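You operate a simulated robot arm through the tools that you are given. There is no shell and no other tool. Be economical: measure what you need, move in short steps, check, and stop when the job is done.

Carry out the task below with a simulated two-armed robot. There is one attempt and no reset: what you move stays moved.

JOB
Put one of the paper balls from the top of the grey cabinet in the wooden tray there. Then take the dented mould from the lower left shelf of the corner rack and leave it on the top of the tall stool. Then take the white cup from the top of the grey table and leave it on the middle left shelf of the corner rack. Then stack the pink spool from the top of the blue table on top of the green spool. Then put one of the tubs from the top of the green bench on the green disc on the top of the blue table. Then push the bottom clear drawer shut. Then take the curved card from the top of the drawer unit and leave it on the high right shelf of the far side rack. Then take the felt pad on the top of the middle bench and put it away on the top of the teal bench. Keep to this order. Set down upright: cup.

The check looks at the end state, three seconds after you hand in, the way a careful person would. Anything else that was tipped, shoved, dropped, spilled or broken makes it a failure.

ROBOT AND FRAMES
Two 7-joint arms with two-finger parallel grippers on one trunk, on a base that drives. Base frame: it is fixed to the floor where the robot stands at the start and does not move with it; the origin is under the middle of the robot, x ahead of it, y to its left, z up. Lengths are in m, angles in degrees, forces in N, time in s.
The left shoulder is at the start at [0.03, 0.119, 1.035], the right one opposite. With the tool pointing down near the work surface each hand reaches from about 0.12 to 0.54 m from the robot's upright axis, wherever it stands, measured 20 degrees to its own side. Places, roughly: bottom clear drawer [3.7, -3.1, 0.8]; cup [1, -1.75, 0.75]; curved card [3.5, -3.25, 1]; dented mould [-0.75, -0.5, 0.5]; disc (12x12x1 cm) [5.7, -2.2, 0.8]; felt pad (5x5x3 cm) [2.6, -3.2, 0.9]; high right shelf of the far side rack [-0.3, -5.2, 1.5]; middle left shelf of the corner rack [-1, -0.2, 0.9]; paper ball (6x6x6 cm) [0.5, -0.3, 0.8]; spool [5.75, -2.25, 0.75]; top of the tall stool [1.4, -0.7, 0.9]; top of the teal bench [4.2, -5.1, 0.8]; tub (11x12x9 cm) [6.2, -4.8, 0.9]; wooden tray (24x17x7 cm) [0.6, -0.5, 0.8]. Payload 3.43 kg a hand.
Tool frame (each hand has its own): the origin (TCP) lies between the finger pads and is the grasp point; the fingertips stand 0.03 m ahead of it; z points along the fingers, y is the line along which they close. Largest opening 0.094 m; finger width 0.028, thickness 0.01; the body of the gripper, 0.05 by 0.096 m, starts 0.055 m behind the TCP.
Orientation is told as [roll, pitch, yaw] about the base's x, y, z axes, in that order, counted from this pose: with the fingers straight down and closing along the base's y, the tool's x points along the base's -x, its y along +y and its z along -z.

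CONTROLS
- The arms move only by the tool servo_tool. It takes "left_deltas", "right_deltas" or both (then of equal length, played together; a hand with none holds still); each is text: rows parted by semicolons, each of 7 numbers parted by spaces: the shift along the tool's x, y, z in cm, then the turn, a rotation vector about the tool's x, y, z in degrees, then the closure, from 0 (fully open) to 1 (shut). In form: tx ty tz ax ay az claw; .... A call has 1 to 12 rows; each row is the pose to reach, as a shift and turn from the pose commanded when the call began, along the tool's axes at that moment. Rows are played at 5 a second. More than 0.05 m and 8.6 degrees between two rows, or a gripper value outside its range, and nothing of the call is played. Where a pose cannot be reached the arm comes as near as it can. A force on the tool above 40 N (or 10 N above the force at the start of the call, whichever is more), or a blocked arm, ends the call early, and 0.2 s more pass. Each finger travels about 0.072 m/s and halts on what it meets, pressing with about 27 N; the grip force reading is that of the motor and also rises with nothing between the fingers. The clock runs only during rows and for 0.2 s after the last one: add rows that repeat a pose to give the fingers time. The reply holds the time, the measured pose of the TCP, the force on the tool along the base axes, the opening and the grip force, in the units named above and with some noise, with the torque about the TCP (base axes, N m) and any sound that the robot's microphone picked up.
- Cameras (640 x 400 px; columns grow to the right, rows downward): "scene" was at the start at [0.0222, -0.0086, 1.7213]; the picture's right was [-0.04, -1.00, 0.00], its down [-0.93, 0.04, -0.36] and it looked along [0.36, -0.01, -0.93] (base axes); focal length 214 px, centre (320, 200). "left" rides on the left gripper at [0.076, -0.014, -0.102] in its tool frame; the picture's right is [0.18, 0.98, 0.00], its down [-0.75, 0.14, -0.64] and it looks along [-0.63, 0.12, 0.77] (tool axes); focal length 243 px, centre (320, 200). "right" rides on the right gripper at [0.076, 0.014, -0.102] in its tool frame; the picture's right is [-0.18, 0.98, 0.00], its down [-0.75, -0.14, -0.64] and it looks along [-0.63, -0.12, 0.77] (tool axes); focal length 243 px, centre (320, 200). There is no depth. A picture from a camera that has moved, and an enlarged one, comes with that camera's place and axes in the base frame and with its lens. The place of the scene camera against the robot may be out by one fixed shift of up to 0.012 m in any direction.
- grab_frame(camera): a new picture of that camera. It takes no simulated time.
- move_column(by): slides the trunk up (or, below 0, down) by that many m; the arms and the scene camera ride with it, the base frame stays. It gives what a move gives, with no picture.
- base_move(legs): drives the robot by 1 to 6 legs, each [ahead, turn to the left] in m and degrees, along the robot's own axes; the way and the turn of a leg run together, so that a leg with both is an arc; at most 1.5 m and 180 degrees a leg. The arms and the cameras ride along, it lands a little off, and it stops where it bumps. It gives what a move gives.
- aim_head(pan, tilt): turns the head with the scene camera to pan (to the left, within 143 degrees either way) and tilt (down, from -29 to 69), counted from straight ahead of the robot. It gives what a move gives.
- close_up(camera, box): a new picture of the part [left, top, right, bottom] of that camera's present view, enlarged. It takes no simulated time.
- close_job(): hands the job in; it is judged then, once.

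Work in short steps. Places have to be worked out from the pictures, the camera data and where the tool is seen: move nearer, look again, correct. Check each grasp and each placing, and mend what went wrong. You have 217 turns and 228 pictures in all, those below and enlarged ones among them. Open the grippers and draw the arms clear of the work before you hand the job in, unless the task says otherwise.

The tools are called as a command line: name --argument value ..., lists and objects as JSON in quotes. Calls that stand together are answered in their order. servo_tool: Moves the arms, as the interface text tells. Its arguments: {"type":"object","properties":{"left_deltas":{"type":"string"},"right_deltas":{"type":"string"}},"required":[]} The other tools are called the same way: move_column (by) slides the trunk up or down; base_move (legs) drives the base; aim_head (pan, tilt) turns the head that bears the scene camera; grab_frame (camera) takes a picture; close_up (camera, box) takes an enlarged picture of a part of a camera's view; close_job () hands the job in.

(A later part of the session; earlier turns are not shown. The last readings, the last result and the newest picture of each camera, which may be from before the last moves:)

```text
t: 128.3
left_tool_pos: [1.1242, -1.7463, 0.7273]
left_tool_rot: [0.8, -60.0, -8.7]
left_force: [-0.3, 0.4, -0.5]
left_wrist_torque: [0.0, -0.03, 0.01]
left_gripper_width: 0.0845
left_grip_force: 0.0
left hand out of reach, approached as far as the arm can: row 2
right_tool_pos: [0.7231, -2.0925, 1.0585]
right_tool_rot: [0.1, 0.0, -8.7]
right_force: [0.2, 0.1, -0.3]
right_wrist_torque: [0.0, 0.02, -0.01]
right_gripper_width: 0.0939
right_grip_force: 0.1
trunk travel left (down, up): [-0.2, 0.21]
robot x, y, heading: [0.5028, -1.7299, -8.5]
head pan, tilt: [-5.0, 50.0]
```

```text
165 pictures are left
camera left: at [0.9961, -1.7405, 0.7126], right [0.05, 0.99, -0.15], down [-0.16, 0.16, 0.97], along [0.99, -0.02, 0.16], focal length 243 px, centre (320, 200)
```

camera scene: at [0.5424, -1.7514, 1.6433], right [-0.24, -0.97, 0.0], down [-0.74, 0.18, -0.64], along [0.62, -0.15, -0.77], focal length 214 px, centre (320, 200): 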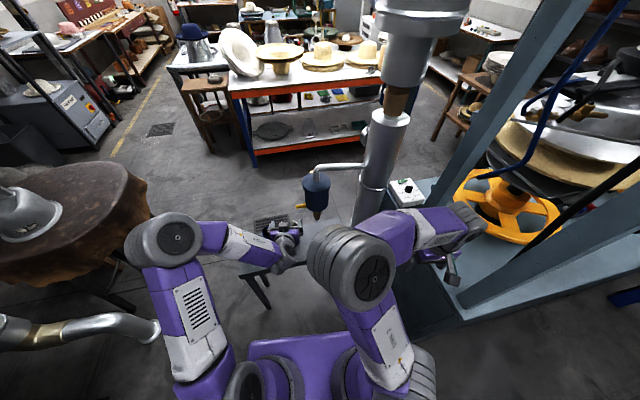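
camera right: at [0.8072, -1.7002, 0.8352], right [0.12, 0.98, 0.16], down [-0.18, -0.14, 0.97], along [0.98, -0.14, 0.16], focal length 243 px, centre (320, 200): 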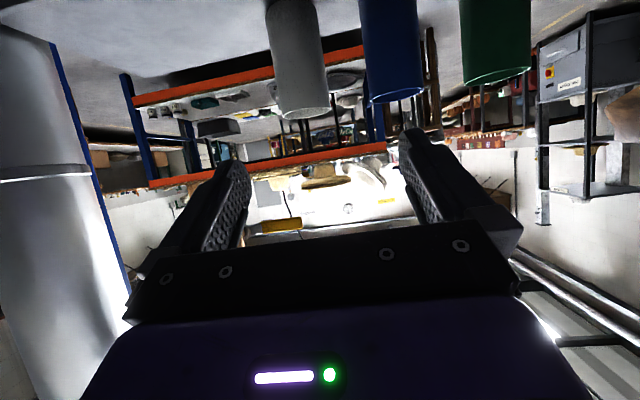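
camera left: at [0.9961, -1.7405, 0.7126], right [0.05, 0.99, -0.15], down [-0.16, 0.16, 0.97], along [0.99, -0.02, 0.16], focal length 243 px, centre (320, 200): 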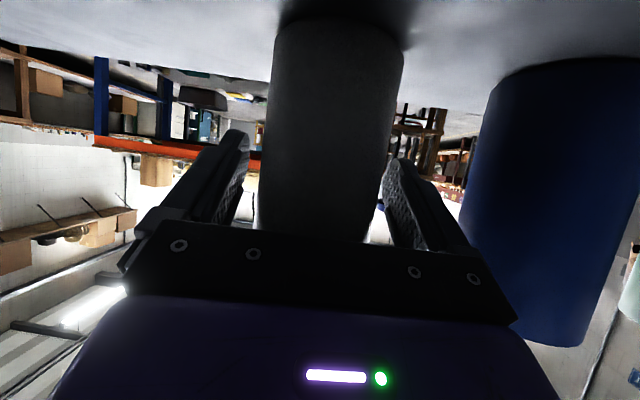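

Cup is between the fingers. Close, then lift straight up.

servo_tool --left_deltas "0 0 0 0 0 0 0.3; 0 0 0 0 0 0 0.5; 0 0 0 0 0 0 0.5; -0.9 0 -0.5 0 0 0 0.5; -4.3 0 -2.5 0 0 0 0.5; -8 0 -4.6 0 0 0 0.5; -11.5 0 -6.6 0 0 0 0.5; -15 0 -8.6 0 0 0 0.5; -15 0 -8.6 0 0 0 0.5"

grab_frame --camera "left"

grab_frame --camera "scene"

```text
t: 130.4
left_tool_pos: [1.1207, -1.7411, 0.8924]
left_tool_rot: [0.4, -58.4, -9.0]
left_force: [0.0, 0.6, -10.1]
left_wrist_torque: [0.31, -0.01, -0.07]
left_gripper_width: 0.0651
left_grip_force: 27.2
right_tool_pos: [0.7226, -2.0924, 1.0588]
right_tool_rot: [0.0, 0.0, -8.7]
right_force: [0.1, -0.5, -0.1]
right_wrist_torque: [0.0, 0.01, 0.01]
right_gripper_width: 0.094
right_grip_force: 0.0
trunk travel left (down, up): [-0.2, 0.21]
robot x, y, heading: [0.4999, -1.7323, -8.8]
head pan, tilt: [-5.0, 50.0]
stopped in row 9 (left hand): the force on the tool passed its limit at 41 N (the readings are from after the stop); the commanded pose is now the measured one
```

```text
164 pictures are left
camera left: at [0.9919, -1.735, 0.8806], right [0.05, 0.99, -0.15], down [-0.13, 0.16, 0.98], along [0.99, -0.03, 0.14], focal length 243 px, centre (320, 200)
```

left: 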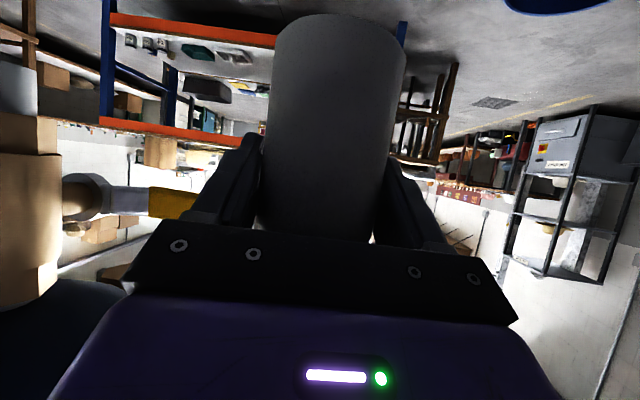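

```text
163 pictures are left
camera scene: at [0.543, -1.7514, 1.6434], right [-0.24, -0.97, 0.0], down [-0.74, 0.18, -0.64], along [0.62, -0.15, -0.77], focal length 214 px, centre (320, 200)
```

scene: 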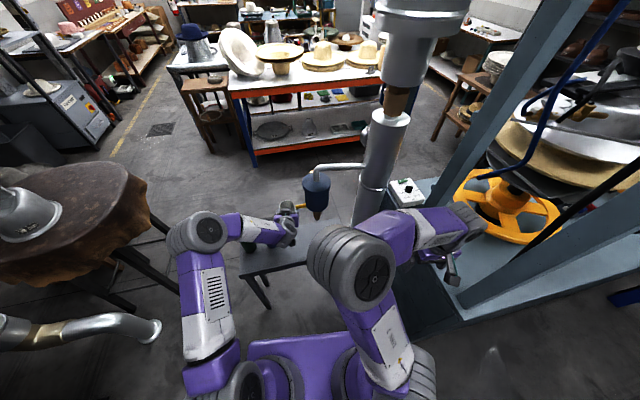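

Something resisted at the top (the valve's yellow lever nearby). Go down 1.5 cm and retreat backward.

servo_tool --left_deltas "1.3 0 0.8 0 0 0 0.5; 1.3 0 0.8 0 0 0 0.5"

grab_frame --camera "left"

close_up --camera "scene" --box '[220, 160, 380, 280]'

```text
t: 131.0
left_tool_pos: [1.12, -1.7428, 0.8791]
left_tool_rot: [0.5, -59.0, -9.2]
left_force: [-0.7, -0.4, -1.0]
left_wrist_torque: [-0.01, 0.0, 0.01]
left_gripper_width: 0.0649
left_grip_force: 27.0
right_tool_pos: [0.7238, -2.0929, 1.0578]
right_tool_rot: [0.0, 0.1, -8.8]
right_force: [-0.2, 0.5, 0.0]
right_wrist_torque: [0.02, -0.01, 0.03]
right_gripper_width: 0.0939
right_grip_force: 0.1
trunk travel left (down, up): [-0.2, 0.21]
robot x, y, heading: [0.5041, -1.733, -8.8]
head pan, tilt: [-5.0, 50.0]
```

```text
162 pictures are left
camera left: at [0.993, -1.7355, 0.867], right [0.06, 0.99, -0.15], down [-0.14, 0.16, 0.98], along [0.99, -0.03, 0.15], focal length 243 px, centre (320, 200)
```

left: 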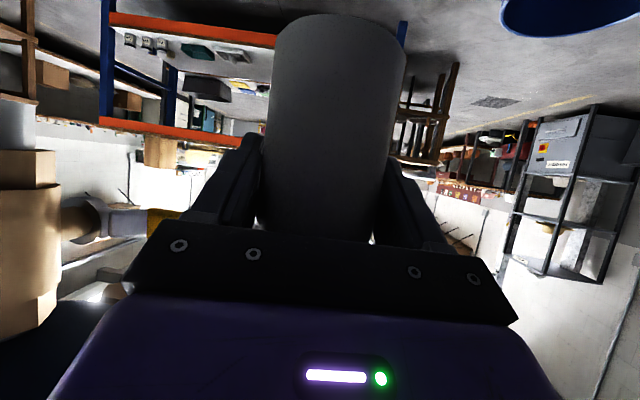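

```text
3.33 times, centred on (300, 220) of scene
camera zoom: at [0.5425, -1.7514, 1.6433], right [-0.24, -0.97, 0.0], down [-0.74, 0.18, -0.64], along [0.62, -0.15, -0.77], focal length 715 px, centre (387, 133)
```

zoom: 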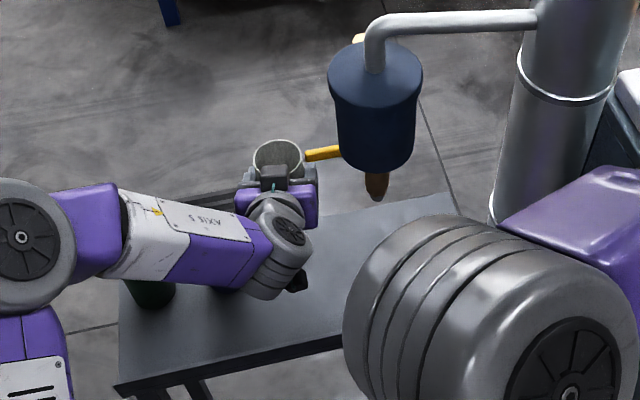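

Cup held upright and free. Retreat 10 cm toward the robot, then up.

servo_tool --left_deltas "2 0 -3.46 0 0 0 0.5; 4 0 -6.9 0 0 0 0.5; 5 0 -8.7 0 0 0 0.5; 1.5 0 -10.7 0 0 0 0.5; -2 0 -12.7 0 0 0 0.5; -5 0 -14.4 0 0 0 0.5; -5 0 -14.4 0 0 0 0.5"

grab_frame --camera "scene"

```text
t: 132.6
left_tool_pos: [1.0266, -1.7261, 0.9954]
left_tool_rot: [0.4, -58.8, -9.0]
left_force: [0.0, -0.3, -1.6]
left_wrist_torque: [0.0, 0.02, -0.04]
left_gripper_width: 0.065
left_grip_force: 27.1
right_tool_pos: [0.7234, -2.0921, 1.0584]
right_tool_rot: [-0.1, 0.1, -8.7]
right_force: [0.0, 0.9, 0.8]
right_wrist_torque: [-0.03, 0.03, 0.02]
right_gripper_width: 0.0941
right_grip_force: 0.1
trunk travel left (down, up): [-0.2, 0.21]
robot x, y, heading: [0.503, -1.7297, -8.4]
head pan, tilt: [-5.0, 50.0]
```

```text
160 pictures are left
camera scene: at [0.5433, -1.7512, 1.6432], right [-0.24, -0.97, 0.0], down [-0.74, 0.18, -0.64], along [0.62, -0.15, -0.77], focal length 214 px, centre (320, 200)
```

scene: 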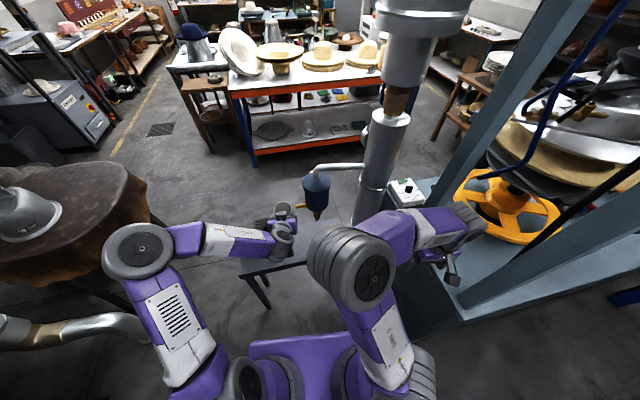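

Cup in hand. Drive back, around, and up the aisle toward the corner rack.

base_move --legs '[[-0.5, 0], [0, 98], [1.3, 0]]'

aim_head --pan 0 --tilt 40

grab_frame --camera "scene"

```text
t: 145.9
left_tool_pos: [-0.0828, 0.1657, 0.9944]
left_tool_rot: [0.4, -58.9, 89.1]
left_force: [0.2, 1.0, -1.4]
left_wrist_torque: [-0.01, 0.04, 0.01]
left_gripper_width: 0.065
left_grip_force: 27.0
right_tool_pos: [0.3225, -0.0823, 1.0589]
right_tool_rot: [-0.1, 0.0, 89.5]
right_force: [0.9, -0.5, -0.3]
right_wrist_torque: [-0.02, 0.0, 0.03]
right_gripper_width: 0.094
right_grip_force: 0.0
trunk travel left (down, up): [-0.2, 0.21]
robot x, y, heading: [-0.0044, -0.3558, 89.5]
head pan, tilt: [-5.0, 50.0]
```

```text
t: 146.7
left_tool_pos: [-0.0839, 0.1653, 0.9965]
left_tool_rot: [0.3, -58.9, 89.0]
left_force: [0.4, -0.3, -1.0]
left_wrist_torque: [-0.02, 0.02, 0.03]
left_gripper_width: 0.0646
left_grip_force: 26.8
right_tool_pos: [0.3224, -0.0832, 1.0595]
right_tool_rot: [0.0, 0.0, 89.5]
right_force: [-0.3, -0.8, 1.0]
right_wrist_torque: [-0.01, 0.03, 0.01]
right_gripper_width: 0.0942
right_grip_force: 0.0
trunk travel left (down, up): [-0.2, 0.21]
robot x, y, heading: [-0.0042, -0.3542, 89.4]
head pan, tilt: [0.0, 40.0]
```

```text
159 pictures are left
camera scene: at [-0.0075, -0.3047, 1.6574], right [1.0, -0.01, 0.0], down [-0.01, -0.64, -0.77], along [0.01, 0.77, -0.64], focal length 214 px, centre (320, 200)
```

scene: 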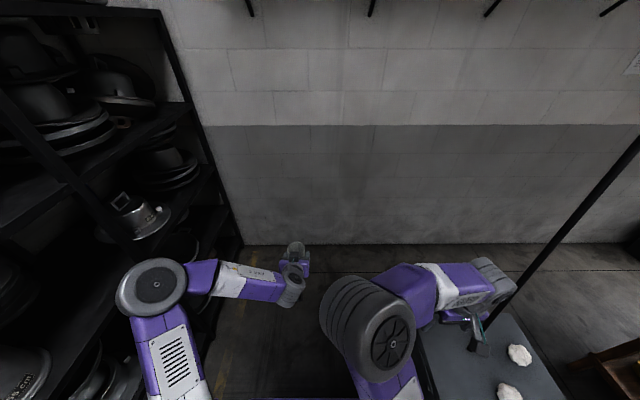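

The right wrist is close to the leaning rod. Tuck the right hand inward first and re-check.

servo_tool --right_deltas "0 3 0 0 0 0 0; 0 6 0 0 0 0 0; 0 9 0 0 0 0 0; 0 12 0 0 0 0 0; 0 12 0 0 0 0 0"

grab_frame --camera "scene"

```text
t: 147.8
left_tool_pos: [-0.0827, 0.1661, 0.9945]
left_tool_rot: [0.4, -58.9, 88.9]
left_force: [-0.4, -0.5, -1.4]
left_wrist_torque: [-0.01, 0.04, 0.0]
left_gripper_width: 0.0649
left_grip_force: 27.4
right_tool_pos: [0.2007, -0.0796, 1.0582]
right_tool_rot: [0.0, 0.0, 89.3]
right_force: [-0.3, -0.8, 0.6]
right_wrist_torque: [0.01, 0.0, 0.03]
right_gripper_width: 0.0939
right_grip_force: 0.1
trunk travel left (down, up): [-0.2, 0.21]
robot x, y, heading: [-0.0046, -0.3514, 89.5]
head pan, tilt: [0.0, 40.0]
```

```text
158 pictures are left
camera scene: at [-0.007, -0.3044, 1.6574], right [1.0, -0.01, 0.0], down [-0.01, -0.64, -0.77], along [0.01, 0.77, -0.64], focal length 214 px, centre (320, 200)
```

scene: 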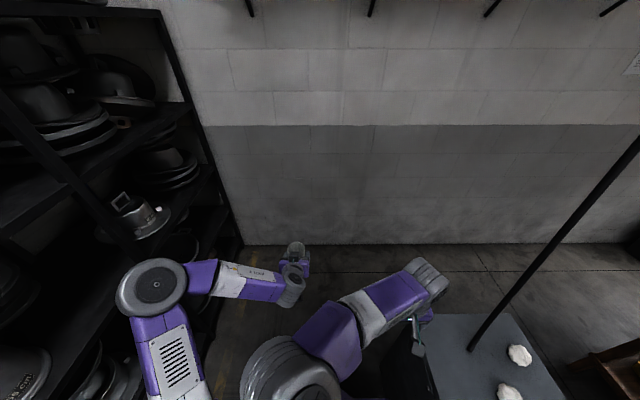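

Much clearer now. Drive up with a slight right bias, then turn left to face the rack.

base_move --legs '[[0, -10], [0.38, 0], [0, 100]]'

grab_frame --camera "scene"

grab_frame --camera "left"

```text
t: 155.2
left_tool_pos: [-0.4523, -0.0583, 0.995]
left_tool_rot: [0.4, -58.9, 179.2]
left_force: [0.4, -0.5, -1.0]
left_wrist_torque: [-0.01, 0.03, 0.0]
left_gripper_width: 0.0645
left_grip_force: 27.8
right_tool_pos: [-0.207, 0.2248, 1.0578]
right_tool_rot: [0.0, 0.1, 179.7]
right_force: [0.9, 0.6, -0.3]
right_wrist_torque: [0.02, -0.03, 0.03]
right_gripper_width: 0.0937
right_grip_force: 0.1
trunk travel left (down, up): [-0.2, 0.21]
robot x, y, heading: [0.0661, 0.0194, 179.7]
head pan, tilt: [0.0, 40.0]
```

```text
157 pictures are left
camera scene: at [0.0074, 0.0146, 1.6574], right [0.01, 1.0, 0.0], down [0.64, 0.0, -0.77], along [-0.77, 0.01, -0.64], focal length 214 px, centre (320, 200)
```

scene: 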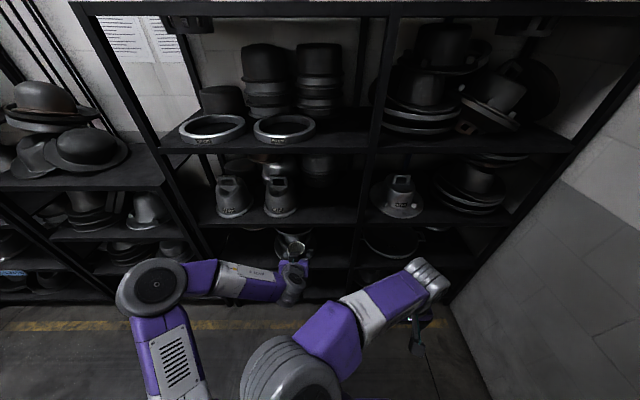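

```text
156 pictures are left
camera left: at [-0.3252, -0.0445, 0.983], right [0.09, -0.98, -0.15], down [0.16, -0.14, 0.98], along [-0.98, -0.11, 0.14], focal length 243 px, centre (320, 200)
```

left: 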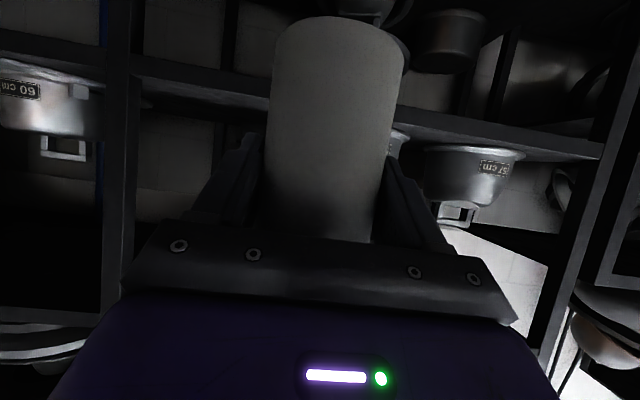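

Left bay's middle shelf has free space at y from -0.07 to 0.19. Raise the trunk 9 cm, shift the hand to y≈0.05, then drive in.

move_column --by 0.09

servo_tool --left_deltas "0 -2.5 0 0 -0.4 0 0.5; 0 -5 0 0 -0.8 0 0.5; -1 -7.5 1.7 0 -1.1 0 0.5; -2 -10.8 3.4 0 -1.1 0 0.5; -2 -10.8 3.4 0 -1.1 0 0.5"

base_move --legs '[[0.18, 0]]'

grab_frame --camera "scene"

grab_frame --camera "left"

```text
t: 156.4
left_tool_pos: [-0.4537, -0.0599, 1.0851]
left_tool_rot: [0.4, -58.8, 179.2]
left_force: [0.2, -0.2, -1.2]
left_wrist_torque: [0.0, 0.01, 0.01]
left_gripper_width: 0.0646
left_grip_force: 27.1
right_tool_pos: [-0.2071, 0.2248, 1.1472]
right_tool_rot: [0.0, 0.0, 179.5]
right_force: [-0.7, 0.0, -0.8]
right_wrist_torque: [0.04, 0.01, -0.03]
right_gripper_width: 0.0939
right_grip_force: 0.0
trunk travel left (down, up): [-0.29, 0.12]
robot x, y, heading: [0.066, 0.0177, 179.6]
head pan, tilt: [0.0, 40.0]
```

```text
t: 157.6
left_tool_pos: [-0.4903, 0.0484, 1.0838]
left_tool_rot: [0.4, -60.0, 179.2]
left_force: [-0.4, -1.6, -0.5]
left_wrist_torque: [-0.02, 0.02, -0.01]
left_gripper_width: 0.0648
left_grip_force: 27.1
right_tool_pos: [-0.2067, 0.2243, 1.1481]
right_tool_rot: [0.0, 0.0, 179.6]
right_force: [-0.3, -0.3, -0.9]
right_wrist_torque: [0.02, 0.01, 0.02]
right_gripper_width: 0.0938
right_grip_force: 0.0
trunk travel left (down, up): [-0.29, 0.12]
robot x, y, heading: [0.0646, 0.0182, 179.8]
head pan, tilt: [0.0, 40.0]
```

```text
t: 159.2
left_tool_pos: [-0.6724, 0.0495, 1.0835]
left_tool_rot: [0.4, -59.9, 179.1]
left_force: [-1.0, 0.1, -0.6]
left_wrist_torque: [-0.03, -0.05, 0.03]
left_gripper_width: 0.0634
left_grip_force: 27.7
right_tool_pos: [-0.3895, 0.2267, 1.1471]
right_tool_rot: [-0.1, 0.2, 179.6]
right_force: [-0.1, 0.3, 0.5]
right_wrist_torque: [0.01, 0.0, 0.02]
right_gripper_width: 0.0942
right_grip_force: 0.1
trunk travel left (down, up): [-0.29, 0.12]
robot x, y, heading: [-0.1146, 0.021, 179.5]
head pan, tilt: [0.0, 40.0]
```

```text
155 pictures are left
camera scene: at [-0.1753, 0.016, 1.7474], right [0.01, 1.0, 0.0], down [0.64, 0.0, -0.77], along [-0.77, 0.01, -0.64], focal length 214 px, centre (320, 200)
```

scene: 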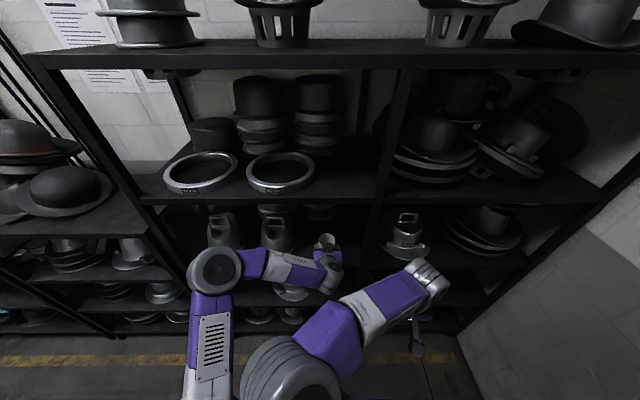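

```text
154 pictures are left
camera left: at [-0.546, 0.0652, 1.0698], right [0.08, -0.98, -0.16], down [0.18, -0.14, 0.97], along [-0.98, -0.11, 0.16], focal length 243 px, centre (320, 200)
```

left: 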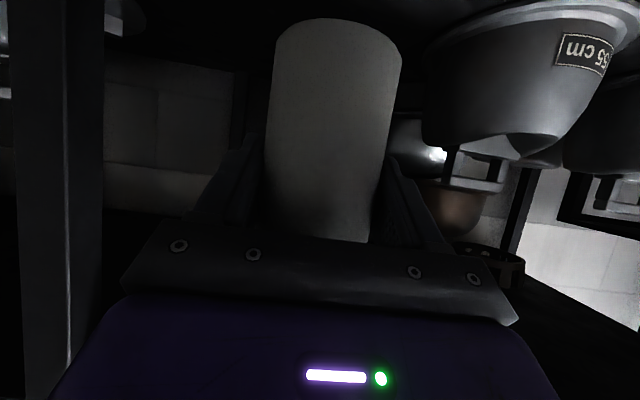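

Advance 13 cm into the shelf, then lower gently until contact.

servo_tool --left_deltas "-2.2 0 3.8 0 0 0 0.5; -4.4 0 7.6 0 0 0 0.5; -6.5 0 11.3 0 0 0 0.5; -6.5 0 11.3 0 0 0 0.5"

close_up --camera "scene" --box '[180, 180, 400, 320]'

```text
t: 160.2
left_tool_pos: [-0.8034, 0.0533, 1.0849]
left_tool_rot: [0.3, -60.0, 179.1]
left_force: [0.2, -0.4, -1.4]
left_wrist_torque: [0.0, 0.02, -0.02]
left_gripper_width: 0.0637
left_grip_force: 27.0
right_tool_pos: [-0.3884, 0.2268, 1.1471]
right_tool_rot: [0.0, -0.1, 179.6]
right_force: [-0.4, -0.3, -0.2]
right_wrist_torque: [0.03, 0.03, -0.02]
right_gripper_width: 0.0939
right_grip_force: 0.0
trunk travel left (down, up): [-0.29, 0.12]
robot x, y, heading: [-0.1169, 0.0202, 179.6]
head pan, tilt: [0.0, 40.0]
```

```text
2.86 times, centred on (290, 250) of scene
camera zoom: at [-0.1738, 0.0157, 1.7474], right [0.01, 1.0, 0.0], down [0.64, 0.0, -0.77], along [-0.77, 0.01, -0.64], focal length 613 px, centre (406, 57)
```

zoom: 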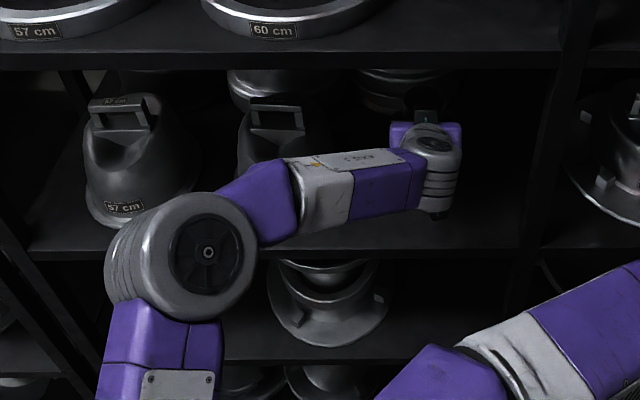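

servo_tool --left_deltas "1.7 0 1 0 0 0 0.5; 3.5 0 2 0 0 0 0.5; 4.3 0 2.5 0 0 0 0.5; 4.8 0 2.75 0 0 0 0.5; 5.2 0 3 0 0 0 0.5; 5.6 0 3.25 0 0 0 0.5; 6.1 0 3.5 0 0 0 0.5"

grab_frame --camera "left"

```text
t: 161.8
left_tool_pos: [-0.8027, 0.0519, 1.013]
left_tool_rot: [0.3, -59.9, 179.0]
left_force: [0.0, -0.5, -0.3]
left_wrist_torque: [-0.03, 0.02, 0.01]
left_gripper_width: 0.0635
left_grip_force: 26.5
right_tool_pos: [-0.3897, 0.2262, 1.1467]
right_tool_rot: [0.0, 0.0, 179.5]
right_force: [0.1, 0.3, 0.1]
right_wrist_torque: [0.0, -0.02, 0.0]
right_gripper_width: 0.094
right_grip_force: 0.0
trunk travel left (down, up): [-0.29, 0.12]
robot x, y, heading: [-0.1173, 0.022, 179.7]
head pan, tilt: [0.0, 40.0]
```

```text
152 pictures are left
camera left: at [-0.6752, 0.0664, 0.9991], right [0.08, -0.98, -0.16], down [0.18, -0.14, 0.97], along [-0.98, -0.11, 0.16], focal length 243 px, centre (320, 200)
```

left: 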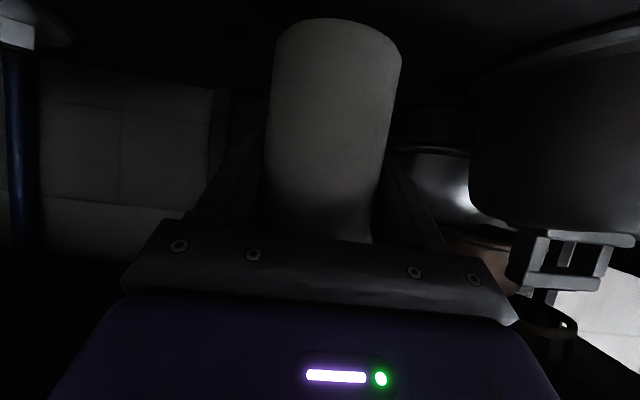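

No contact yet; continue lowering in 5 mm steps.

servo_tool --left_deltas "0.5 0 0.3 0 0 0 0.5; 0.9 0 0.5 0 0 0 0.5; 1.3 0 0.75 0 0 0 0.5; 1.7 0 1 0 0 0 0.5; 2.2 0 1.25 0 0 0 0.5; 2.6 0 1.5 0 0 0 0.5; 3 0 1.75 0 0 0 0.5; 3.5 0 2 0 0 0 0.5"

grab_frame --camera "left"

```text
t: 163.6
left_tool_pos: [-0.803, 0.0516, 0.9743]
left_tool_rot: [0.6, -60.0, 179.1]
left_force: [0.4, 0.5, -0.5]
left_wrist_torque: [-0.01, 0.02, -0.04]
left_gripper_width: 0.0632
left_grip_force: 26.9
right_tool_pos: [-0.3883, 0.226, 1.1479]
right_tool_rot: [0.0, 0.0, 179.6]
right_force: [-0.6, 0.0, -0.6]
right_wrist_torque: [0.0, 0.02, 0.0]
right_gripper_width: 0.094
right_grip_force: 0.2
trunk travel left (down, up): [-0.29, 0.12]
robot x, y, heading: [-0.1146, 0.0251, 179.5]
head pan, tilt: [0.0, 40.0]
```

```text
151 pictures are left
camera left: at [-0.6757, 0.0653, 0.9596], right [0.08, -0.98, -0.16], down [0.18, -0.14, 0.97], along [-0.98, -0.11, 0.16], focal length 243 px, centre (320, 200)
```

left: 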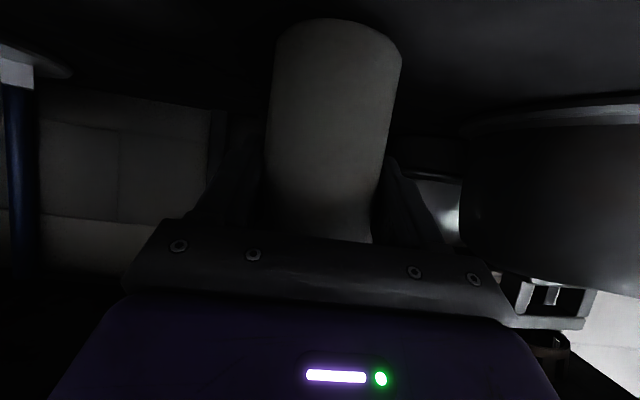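

servo_tool --left_deltas "0.4 0 0.25 0 0 0 0.5; 0.9 0 0.5 0 0 0 0.5; 1.3 0 0.75 0 0 0 0.5; 1.7 0 1 0 0 0 0.5; 2.2 0 1.25 0 0 0 0.5; 2.6 0 1.5 0 0 0 0.5; 3 0 1.75 0 0 0 0.5; 3.5 0 2 0 0 0 0.5"

grab_frame --camera "left"

```text
t: 165.3
left_tool_pos: [-0.8009, 0.0514, 0.9361]
left_tool_rot: [0.5, -60.2, 179.1]
left_force: [1.3, 1.8, 20.0]
left_wrist_torque: [0.13, -0.09, -0.03]
left_gripper_width: 0.0613
left_grip_force: 26.7
right_tool_pos: [-0.386, 0.2261, 1.1481]
right_tool_rot: [-0.1, -0.1, 179.6]
right_force: [0.3, 0.0, 0.4]
right_wrist_torque: [0.0, 0.04, -0.01]
right_gripper_width: 0.094
right_grip_force: 0.0
trunk travel left (down, up): [-0.29, 0.12]
robot x, y, heading: [-0.1171, 0.0191, 179.7]
head pan, tilt: [0.0, 40.0]
```

```text
150 pictures are left
camera left: at [-0.6746, 0.0657, 0.9202], right [0.08, -0.98, -0.16], down [0.18, -0.14, 0.97], along [-0.98, -0.11, 0.17], focal length 243 px, centre (320, 200)
```

left: 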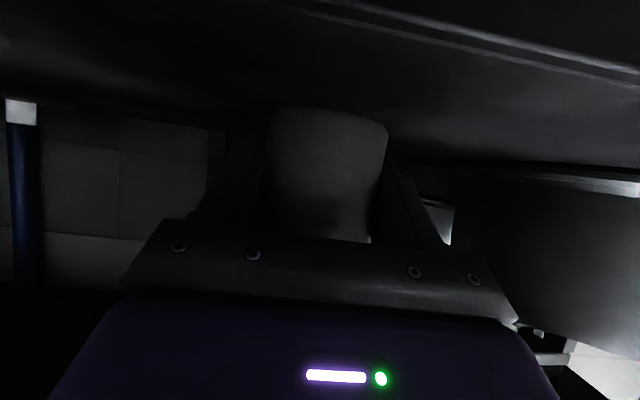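

Contact: cup is standing on the shelf (it slid a bit in the grip). Ease load slightly and open.

servo_tool --left_deltas "-0.3 0 -0.2 0 0 0 0.5; -0.3 0 -0.2 0 0 0 0.4; -0.3 0 -0.2 0 0 0 0.25; -0.3 0 -0.2 0 0 0 0.1; -0.3 0 -0.2 0 0 0 0; -0.3 0 -0.2 0 0 0 0"

grab_frame --camera "left"

```text
t: 166.8
left_tool_pos: [-0.8014, 0.0503, 0.9363]
left_tool_rot: [0.4, -59.9, 179.1]
left_force: [0.2, -0.6, -0.6]
left_wrist_torque: [0.04, 0.03, 0.0]
left_gripper_width: 0.094
left_grip_force: 0.0
right_tool_pos: [-0.3887, 0.2255, 1.1485]
right_tool_rot: [0.0, -0.1, 179.7]
right_force: [-0.4, -0.7, 0.0]
right_wrist_torque: [0.01, 0.01, 0.02]
right_gripper_width: 0.0943
right_grip_force: 0.2
trunk travel left (down, up): [-0.29, 0.12]
robot x, y, heading: [-0.1131, 0.0225, 179.4]
head pan, tilt: [0.0, 40.0]
```

```text
149 pictures are left
camera left: at [-0.6749, 0.0657, 0.9218], right [0.08, -0.98, -0.16], down [0.18, -0.14, 0.97], along [-0.98, -0.11, 0.16], focal length 243 px, centre (320, 200)
```

left: 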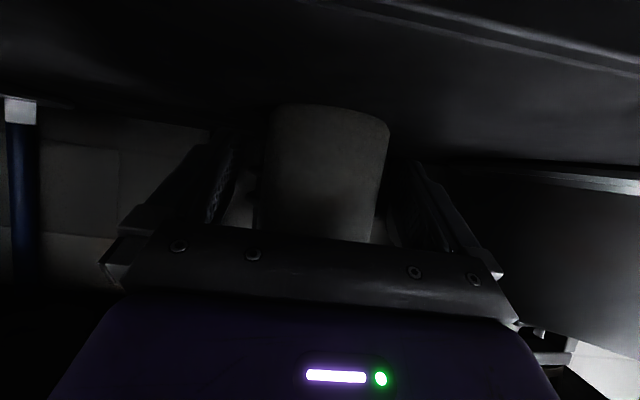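

Retract straight back horizontally and view the result.

servo_tool --left_deltas "2 0 -3.4 0 0 0 0; 4 0 -6.9 0 0 0 0; 6 0 -10.4 0 0 0 0; 8 0 -13.9 0 0 0 0; 10 0 -17.3 0 0 0 0; 10 0 -17.3 0 0 0 0"

grab_frame --camera "left"

close_up --camera "scene" --box '[180, 180, 400, 320]'

```text
t: 168.2
left_tool_pos: [-0.6013, 0.0473, 0.937]
left_tool_rot: [0.4, -60.0, 179.3]
left_force: [0.7, -0.3, -0.2]
left_wrist_torque: [0.0, -0.01, 0.03]
left_gripper_width: 0.0941
left_grip_force: 0.1
right_tool_pos: [-0.3883, 0.2264, 1.148]
right_tool_rot: [0.0, 0.0, 179.5]
right_force: [-0.1, 0.9, 0.4]
right_wrist_torque: [-0.03, -0.02, 0.01]
right_gripper_width: 0.0939
right_grip_force: 0.1
trunk travel left (down, up): [-0.29, 0.12]
robot x, y, heading: [-0.1135, 0.0212, 179.7]
head pan, tilt: [0.0, 40.0]
```

```text
148 pictures are left
camera left: at [-0.4737, 0.0624, 0.9226], right [0.08, -0.98, -0.16], down [0.18, -0.14, 0.97], along [-0.98, -0.11, 0.16], focal length 243 px, centre (320, 200)
```

left: 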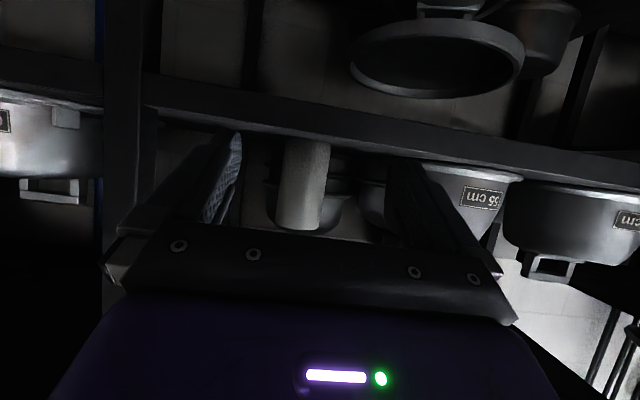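

```text
2.86 times, centred on (290, 250) of scene
camera zoom: at [-0.1746, 0.0159, 1.7474], right [0.01, 1.0, 0.0], down [0.64, 0.0, -0.77], along [-0.77, 0.01, -0.64], focal length 613 px, centre (406, 57)
```

zoom: 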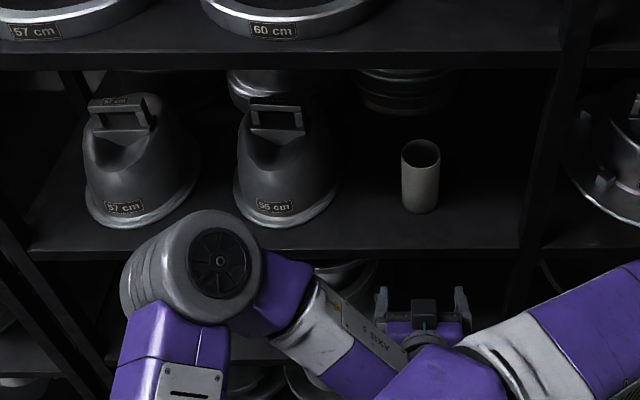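

Cup stands upright on the shelf. Back the base off and fold the left arm for travel.

base_move --legs '[[-0.18, 0]]'

servo_tool --left_deltas "-2.5 0.5 -1.5 0 0 0 0; -5 1 -3 0 8 0 0; -7.5 1.5 -4.5 0 16 0 0; -10 2 -6 0 24 0 0; -11 2 -7 0 32 0 0; -12 2 -8 0 40 0 0; -13 2 -9 0 48 0 0; -14 2 -10 0 55 0 0; -14 2 -11 0 60 0 0; -14 2 -11 0 60 0 0"

move_column --by 0.1

grab_frame --camera "scene"

```text
t: 169.7
left_tool_pos: [-0.4168, 0.0466, 0.9384]
left_tool_rot: [0.4, -60.1, 179.2]
left_force: [-0.1, -0.3, 0.1]
left_wrist_torque: [-0.01, 0.03, 0.02]
left_gripper_width: 0.094
left_grip_force: 0.0
right_tool_pos: [-0.2041, 0.2252, 1.1485]
right_tool_rot: [0.0, 0.0, 179.6]
right_force: [0.7, 0.1, 0.9]
right_wrist_torque: [0.01, 0.06, 0.0]
right_gripper_width: 0.0939
right_grip_force: 0.0
trunk travel left (down, up): [-0.29, 0.12]
robot x, y, heading: [0.0691, 0.0184, 179.6]
head pan, tilt: [0.0, 40.0]
```

```text
t: 171.9
left_tool_pos: [-0.3934, 0.0266, 1.1136]
left_tool_rot: [0.3, 0.1, 179.6]
left_force: [-0.1, -0.8, 0.1]
left_wrist_torque: [-0.01, 0.0, -0.04]
left_gripper_width: 0.0939
left_grip_force: 0.0
right_tool_pos: [-0.2052, 0.2249, 1.1478]
right_tool_rot: [0.0, 0.0, 179.6]
right_force: [0.3, 0.4, 0.2]
right_wrist_torque: [-0.05, -0.03, -0.02]
right_gripper_width: 0.0941
right_grip_force: 0.0
trunk travel left (down, up): [-0.29, 0.12]
robot x, y, heading: [0.0697, 0.0208, 179.6]
head pan, tilt: [0.0, 40.0]
```

```text
t: 173.2
left_tool_pos: [-0.3927, 0.0259, 1.2144]
left_tool_rot: [0.2, 0.0, 179.5]
left_force: [-0.3, 0.2, -0.5]
left_wrist_torque: [-0.01, -0.02, 0.03]
left_gripper_width: 0.0941
left_grip_force: 0.1
right_tool_pos: [-0.2058, 0.2238, 1.2468]
right_tool_rot: [0.0, 0.0, 179.6]
right_force: [-0.2, -0.1, -0.1]
right_wrist_torque: [0.01, -0.01, 0.02]
right_gripper_width: 0.094
right_grip_force: 0.0
trunk travel left (down, up): [-0.39, 0.02]
robot x, y, heading: [0.0644, 0.0196, 179.7]
head pan, tilt: [0.0, 40.0]
```

```text
146 pictures are left
camera scene: at [0.009, 0.0147, 1.8473], right [0.01, 1.0, 0.0], down [0.64, 0.0, -0.77], along [-0.77, 0.0, -0.64], focal length 214 px, centre (320, 200)
```

scene: 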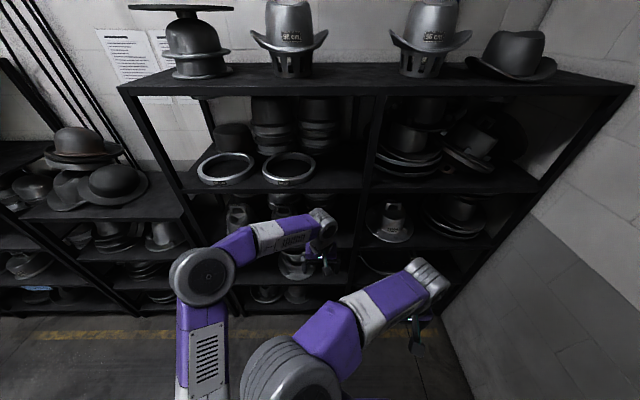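

Now head to the blue table; the clear way is the corridor along the wall (y≈0.5). Lower the trunk a bit for clearance from the leaning rod, then drive.

move_column --by -0.25

base_move --legs '[[0, -90], [0.33, 0], [0, -75]]'

aim_head --pan -20 --tilt 35

grab_frame --camera "scene"

```text
t: 175.8
left_tool_pos: [-0.3921, 0.0262, 0.9634]
left_tool_rot: [0.1, -0.1, 179.6]
left_force: [0.5, 0.6, -0.1]
left_wrist_torque: [-0.03, 0.01, 0.0]
left_gripper_width: 0.0938
left_grip_force: 0.1
right_tool_pos: [-0.2052, 0.2251, 0.998]
right_tool_rot: [0.0, 0.0, 179.6]
right_force: [0.0, 0.2, 0.4]
right_wrist_torque: [0.0, 0.02, 0.0]
right_gripper_width: 0.0939
right_grip_force: 0.0
trunk travel left (down, up): [-0.14, 0.27]
robot x, y, heading: [0.067, 0.0189, 179.7]
head pan, tilt: [0.0, 40.0]
```

```text
t: 178.4
left_tool_pos: [-0.2399, 0.3761, 0.9636]
left_tool_rot: [0.4, 0.0, 132.0]
left_force: [0.9, -0.2, 0.3]
left_wrist_torque: [-0.02, -0.01, 0.02]
left_gripper_width: 0.0939
left_grip_force: 0.2
right_tool_pos: [0.0329, 0.3718, 0.9966]
right_tool_rot: [0.2, 0.2, 131.9]
right_force: [0.0, -0.5, 0.0]
right_wrist_torque: [0.02, 0.0, -0.02]
right_gripper_width: 0.0938
right_grip_force: 0.1
trunk travel left (down, up): [-0.14, 0.27]
robot x, y, heading: [0.0669, 0.0314, 132.3]
head pan, tilt: [0.0, 40.0]
stopped in leg 1: the robot was blocked; the commanded pose is now the measured one
```

```text
t: 179.2
left_tool_pos: [-0.2403, 0.3734, 0.9636]
left_tool_rot: [0.3, 0.0, 131.8]
left_force: [-0.9, 0.5, -0.5]
left_wrist_torque: [0.02, 0.0, 0.01]
left_gripper_width: 0.094
left_grip_force: 0.1
right_tool_pos: [0.0332, 0.3689, 0.9983]
right_tool_rot: [0.0, -0.1, 132.0]
right_force: [-0.4, -0.2, 0.4]
right_wrist_torque: [0.04, -0.04, 0.0]
right_gripper_width: 0.0939
right_grip_force: 0.0
trunk travel left (down, up): [-0.14, 0.27]
robot x, y, heading: [0.0679, 0.0291, 132.1]
head pan, tilt: [-20.0, 35.0]
```

```text
145 pictures are left
camera scene: at [0.0496, 0.0833, 1.6049], right [0.93, 0.38, 0.0], down [0.22, -0.53, -0.82], along [-0.31, 0.76, -0.57], focal length 214 px, centre (320, 200)
```

scene: 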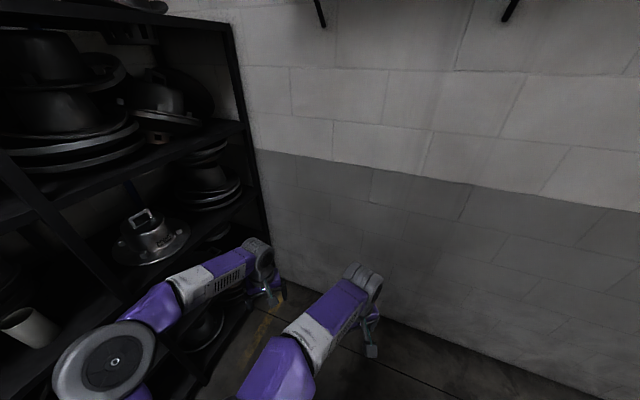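

Blocked mid-turn. Look to the right/back to see what touches.

aim_head --pan -110 --tilt 60

grab_frame --camera "scene"

aim_head --pan 70 --tilt 60

grab_frame --camera "scene"

```text
t: 180.9
left_tool_pos: [-0.2401, 0.3737, 0.965]
left_tool_rot: [0.3, 0.0, 131.8]
left_force: [-0.2, 0.4, 0.1]
left_wrist_torque: [0.02, 0.0, -0.01]
left_gripper_width: 0.094
left_grip_force: 0.0
right_tool_pos: [0.0343, 0.3684, 0.9977]
right_tool_rot: [0.0, 0.0, 131.9]
right_force: [0.4, 0.6, -0.1]
right_wrist_torque: [0.01, 0.03, 0.03]
right_gripper_width: 0.0938
right_grip_force: 0.1
trunk travel left (down, up): [-0.14, 0.27]
robot x, y, heading: [0.0658, 0.0316, 132.0]
head pan, tilt: [-110.0, 60.0]
```

```text
144 pictures are left
camera scene: at [0.1446, 0.0268, 1.5707], right [0.38, -0.93, 0.0], down [-0.8, -0.33, -0.5], along [0.46, 0.19, -0.87], focal length 214 px, centre (320, 200)
```

scene: 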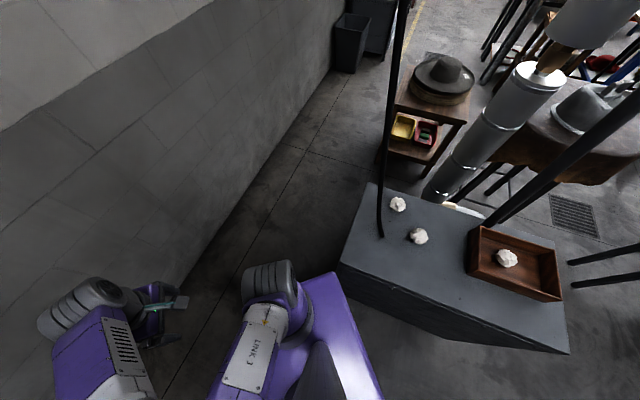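

```text
t: 183.6
left_tool_pos: [-0.2394, 0.3732, 0.9652]
left_tool_rot: [0.3, 0.0, 131.9]
left_force: [0.1, -0.7, 0.8]
left_wrist_torque: [0.01, -0.03, -0.01]
left_gripper_width: 0.094
left_grip_force: 0.0
right_tool_pos: [0.0332, 0.369, 0.9975]
right_tool_rot: [0.0, 0.0, 131.9]
right_force: [0.0, -0.8, -0.5]
right_wrist_torque: [-0.03, 0.01, 0.02]
right_gripper_width: 0.0941
right_grip_force: 0.1
trunk travel left (down, up): [-0.14, 0.27]
robot x, y, heading: [0.0644, 0.0302, 132.1]
head pan, tilt: [70.0, 60.0]
```

```text
143 pictures are left
camera scene: at [0.0211, -0.0234, 1.5707], right [-0.38, 0.93, 0.0], down [0.8, 0.33, -0.5], along [-0.46, -0.19, -0.87], focal length 214 px, centre (320, 200)
```

scene: 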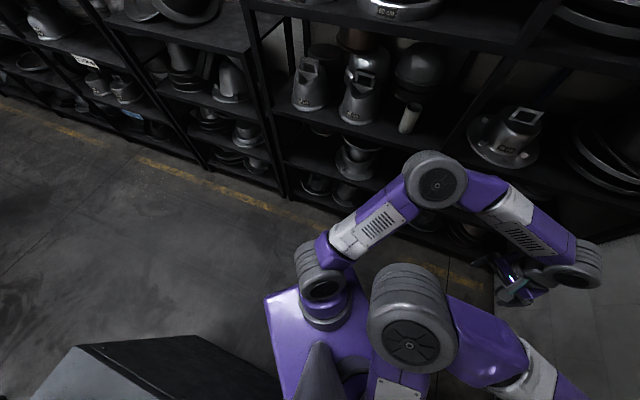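

Likely the base corner met the cabinet's near corner. Turn back, move 6 cm away from the cabinet, tuck the left elbow, and turn again.

base_move --legs '[[0, 48], [0.06, 0]]'

servo_tool --left_deltas "-1.5 -4 -4 0 0 0 0; -3 -8 -8 0 0 0 0; -4 -10 -12 0 0 0 0; -4 -10 -12 0 0 0 0"

grab_frame --camera "scene"

```text
t: 186.8
left_tool_pos: [-0.453, 0.0208, 0.9639]
left_tool_rot: [0.3, -0.1, -178.9]
left_force: [-0.3, -0.4, -0.2]
left_wrist_torque: [0.02, -0.04, 0.0]
left_gripper_width: 0.094
left_grip_force: 0.1
right_tool_pos: [-0.271, 0.2244, 0.9979]
right_tool_rot: [-0.1, 0.1, -179.0]
right_force: [0.9, 0.7, -0.4]
right_wrist_torque: [-0.02, -0.01, 0.0]
right_gripper_width: 0.0938
right_grip_force: 0.1
trunk travel left (down, up): [-0.14, 0.27]
robot x, y, heading: [0.0096, 0.0303, -178.9]
head pan, tilt: [70.0, 60.0]
```

```text
refused: row 1 steps farther than a row can; nothing moved
```

```text
142 pictures are left
camera scene: at [0.0113, -0.0399, 1.5707], right [-0.95, 0.32, 0.0], down [0.28, 0.82, -0.5], along [-0.16, -0.47, -0.87], focal length 214 px, centre (320, 200)
```

scene: 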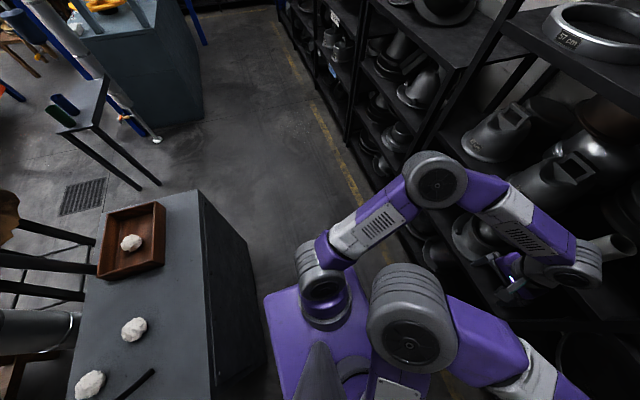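

servo_tool --left_deltas "-1 -2.5 -3 0 0 0 0; -2 -5 -6 0 0 0 0; -3 -7.5 -9 0 0 0 0; -4 -10 -12 0 0 0 0; -4 -10 -12 0 0 0 0"

base_move --legs '[[0, -45]]'

grab_frame --camera "scene"

```text
t: 188.0
left_tool_pos: [-0.4952, 0.1192, 1.0839]
left_tool_rot: [0.3, 0.0, -178.9]
left_force: [0.1, -0.5, 0.5]
left_wrist_torque: [0.05, -0.03, -0.03]
left_gripper_width: 0.0943
left_grip_force: 0.0
right_tool_pos: [-0.2697, 0.225, 0.9973]
right_tool_rot: [0.0, -0.1, -178.8]
right_force: [-0.3, -0.3, -0.1]
right_wrist_torque: [-0.02, 0.02, 0.0]
right_gripper_width: 0.0942
right_grip_force: 0.2
trunk travel left (down, up): [-0.14, 0.27]
robot x, y, heading: [0.0103, 0.0318, -178.7]
head pan, tilt: [70.0, 60.0]
```

```text
t: 190.4
left_tool_pos: [-0.2891, 0.4461, 1.0844]
left_tool_rot: [0.3, 0.0, 136.8]
left_force: [0.8, -1.0, 0.4]
left_wrist_torque: [-0.01, -0.05, 0.02]
left_gripper_width: 0.0938
left_grip_force: 0.1
right_tool_pos: [-0.0539, 0.3627, 0.9979]
right_tool_rot: [0.0, 0.0, 136.7]
right_force: [0.1, -0.4, -0.7]
right_wrist_torque: [0.0, 0.0, 0.0]
right_gripper_width: 0.094
right_grip_force: 0.1
trunk travel left (down, up): [-0.14, 0.27]
robot x, y, heading: [0.01, 0.0291, 137.2]
head pan, tilt: [70.0, 60.0]
```

```text
141 pictures are left
camera scene: at [-0.033, -0.0279, 1.5707], right [-0.45, 0.89, 0.0], down [0.77, 0.39, -0.5], along [-0.45, -0.23, -0.87], focal length 214 px, centre (320, 200)
```

scene: 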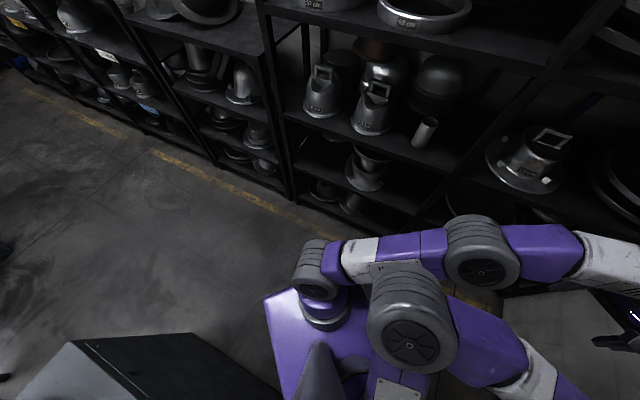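

Elbow is tucked and clearance good. Continue the turn and move up to the wall corridor.

base_move --legs '[[0, -47], [0.3, 0], [0, -70]]'

aim_head --pan -30 --tilt 45

grab_frame --camera "scene"

```text
t: 197.6
left_tool_pos: [0.5153, 0.4046, 1.0843]
left_tool_rot: [0.3, 0.0, 19.8]
left_force: [0.1, 0.4, 0.2]
left_wrist_torque: [0.0, -0.01, -0.02]
left_gripper_width: 0.094
left_grip_force: 0.1
right_tool_pos: [0.336, 0.2311, 0.9978]
right_tool_rot: [0.0, 0.0, 19.8]
right_force: [0.6, -0.2, -0.5]
right_wrist_torque: [-0.02, 0.01, 0.01]
right_gripper_width: 0.0936
right_grip_force: 0.0
trunk travel left (down, up): [-0.14, 0.27]
robot x, y, heading: [0.0136, 0.3279, 19.8]
head pan, tilt: [70.0, 60.0]
```

```text
t: 199.4
left_tool_pos: [0.5153, 0.4043, 1.0843]
left_tool_rot: [0.2, 0.0, 19.7]
left_force: [0.0, 0.0, 0.6]
left_wrist_torque: [-0.02, 0.01, 0.0]
left_gripper_width: 0.0941
left_grip_force: 0.0
right_tool_pos: [0.3358, 0.2316, 0.9974]
right_tool_rot: [0.0, 0.0, 19.8]
right_force: [0.1, -0.8, -0.4]
right_wrist_torque: [0.02, -0.01, 0.02]
right_gripper_width: 0.0938
right_grip_force: 0.1
trunk travel left (down, up): [-0.14, 0.27]
robot x, y, heading: [0.0101, 0.3318, 20.1]
head pan, tilt: [-30.0, 45.0]
```

```text
140 pictures are left
camera scene: at [0.0577, 0.2978, 1.5901], right [-0.17, -0.98, 0.0], down [-0.7, 0.12, -0.71], along [0.7, -0.12, -0.71], focal length 214 px, centre (320, 200)
```

scene: 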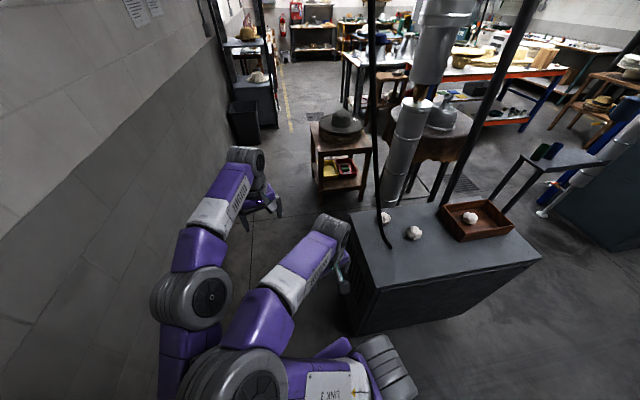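

Clear corridor ahead. Drive along the wall side past the cabinet.

base_move --legs '[[0.5, 0], [0, -20], [0.9, 0], [0, -20], [0.9, 0]]'

aim_head --pan -5 --tilt 25

grab_frame --camera "scene"

```text
t: 211.4
left_tool_pos: [2.275, 0.079, 1.0799]
left_tool_rot: [0.0, 0.8, -20.4]
left_force: [1.4, -0.9, -3.3]
left_wrist_torque: [0.07, 0.09, 0.03]
left_gripper_width: 0.0939
left_grip_force: 0.2
right_tool_pos: [2.0273, 0.0619, 0.9963]
right_tool_rot: [0.0, 0.2, -20.2]
right_force: [1.0, -0.3, -1.1]
right_wrist_torque: [0.0, 0.03, -0.03]
right_gripper_width: 0.0939
right_grip_force: 0.1
trunk travel left (down, up): [-0.14, 0.27]
robot x, y, heading: [1.8483, 0.3809, -20.2]
head pan, tilt: [-30.0, 45.0]
stopped in leg 5: the robot was blocked; the commanded pose is now the measured one
```

```text
t: 212.3
left_tool_pos: [2.2732, 0.0823, 1.0846]
left_tool_rot: [0.2, 0.0, -20.1]
left_force: [-0.9, 0.3, 0.0]
left_wrist_torque: [0.0, -0.02, -0.01]
left_gripper_width: 0.0942
left_grip_force: 0.1
right_tool_pos: [2.0232, 0.0639, 0.9979]
right_tool_rot: [-0.1, -0.1, -20.2]
right_force: [0.1, -0.5, -0.1]
right_wrist_torque: [0.01, 0.0, 0.04]
right_gripper_width: 0.0937
right_grip_force: 0.1
trunk travel left (down, up): [-0.14, 0.27]
robot x, y, heading: [1.8444, 0.3754, -20.2]
head pan, tilt: [-5.0, 25.0]
```

```text
139 pictures are left
camera scene: at [1.8993, 0.3432, 1.6207], right [-0.43, -0.9, 0.0], down [-0.38, 0.18, -0.91], along [0.82, -0.39, -0.42], focal length 214 px, centre (320, 200)
```

scene: 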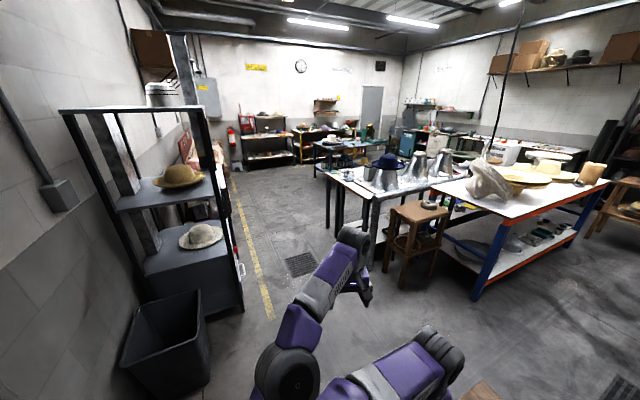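

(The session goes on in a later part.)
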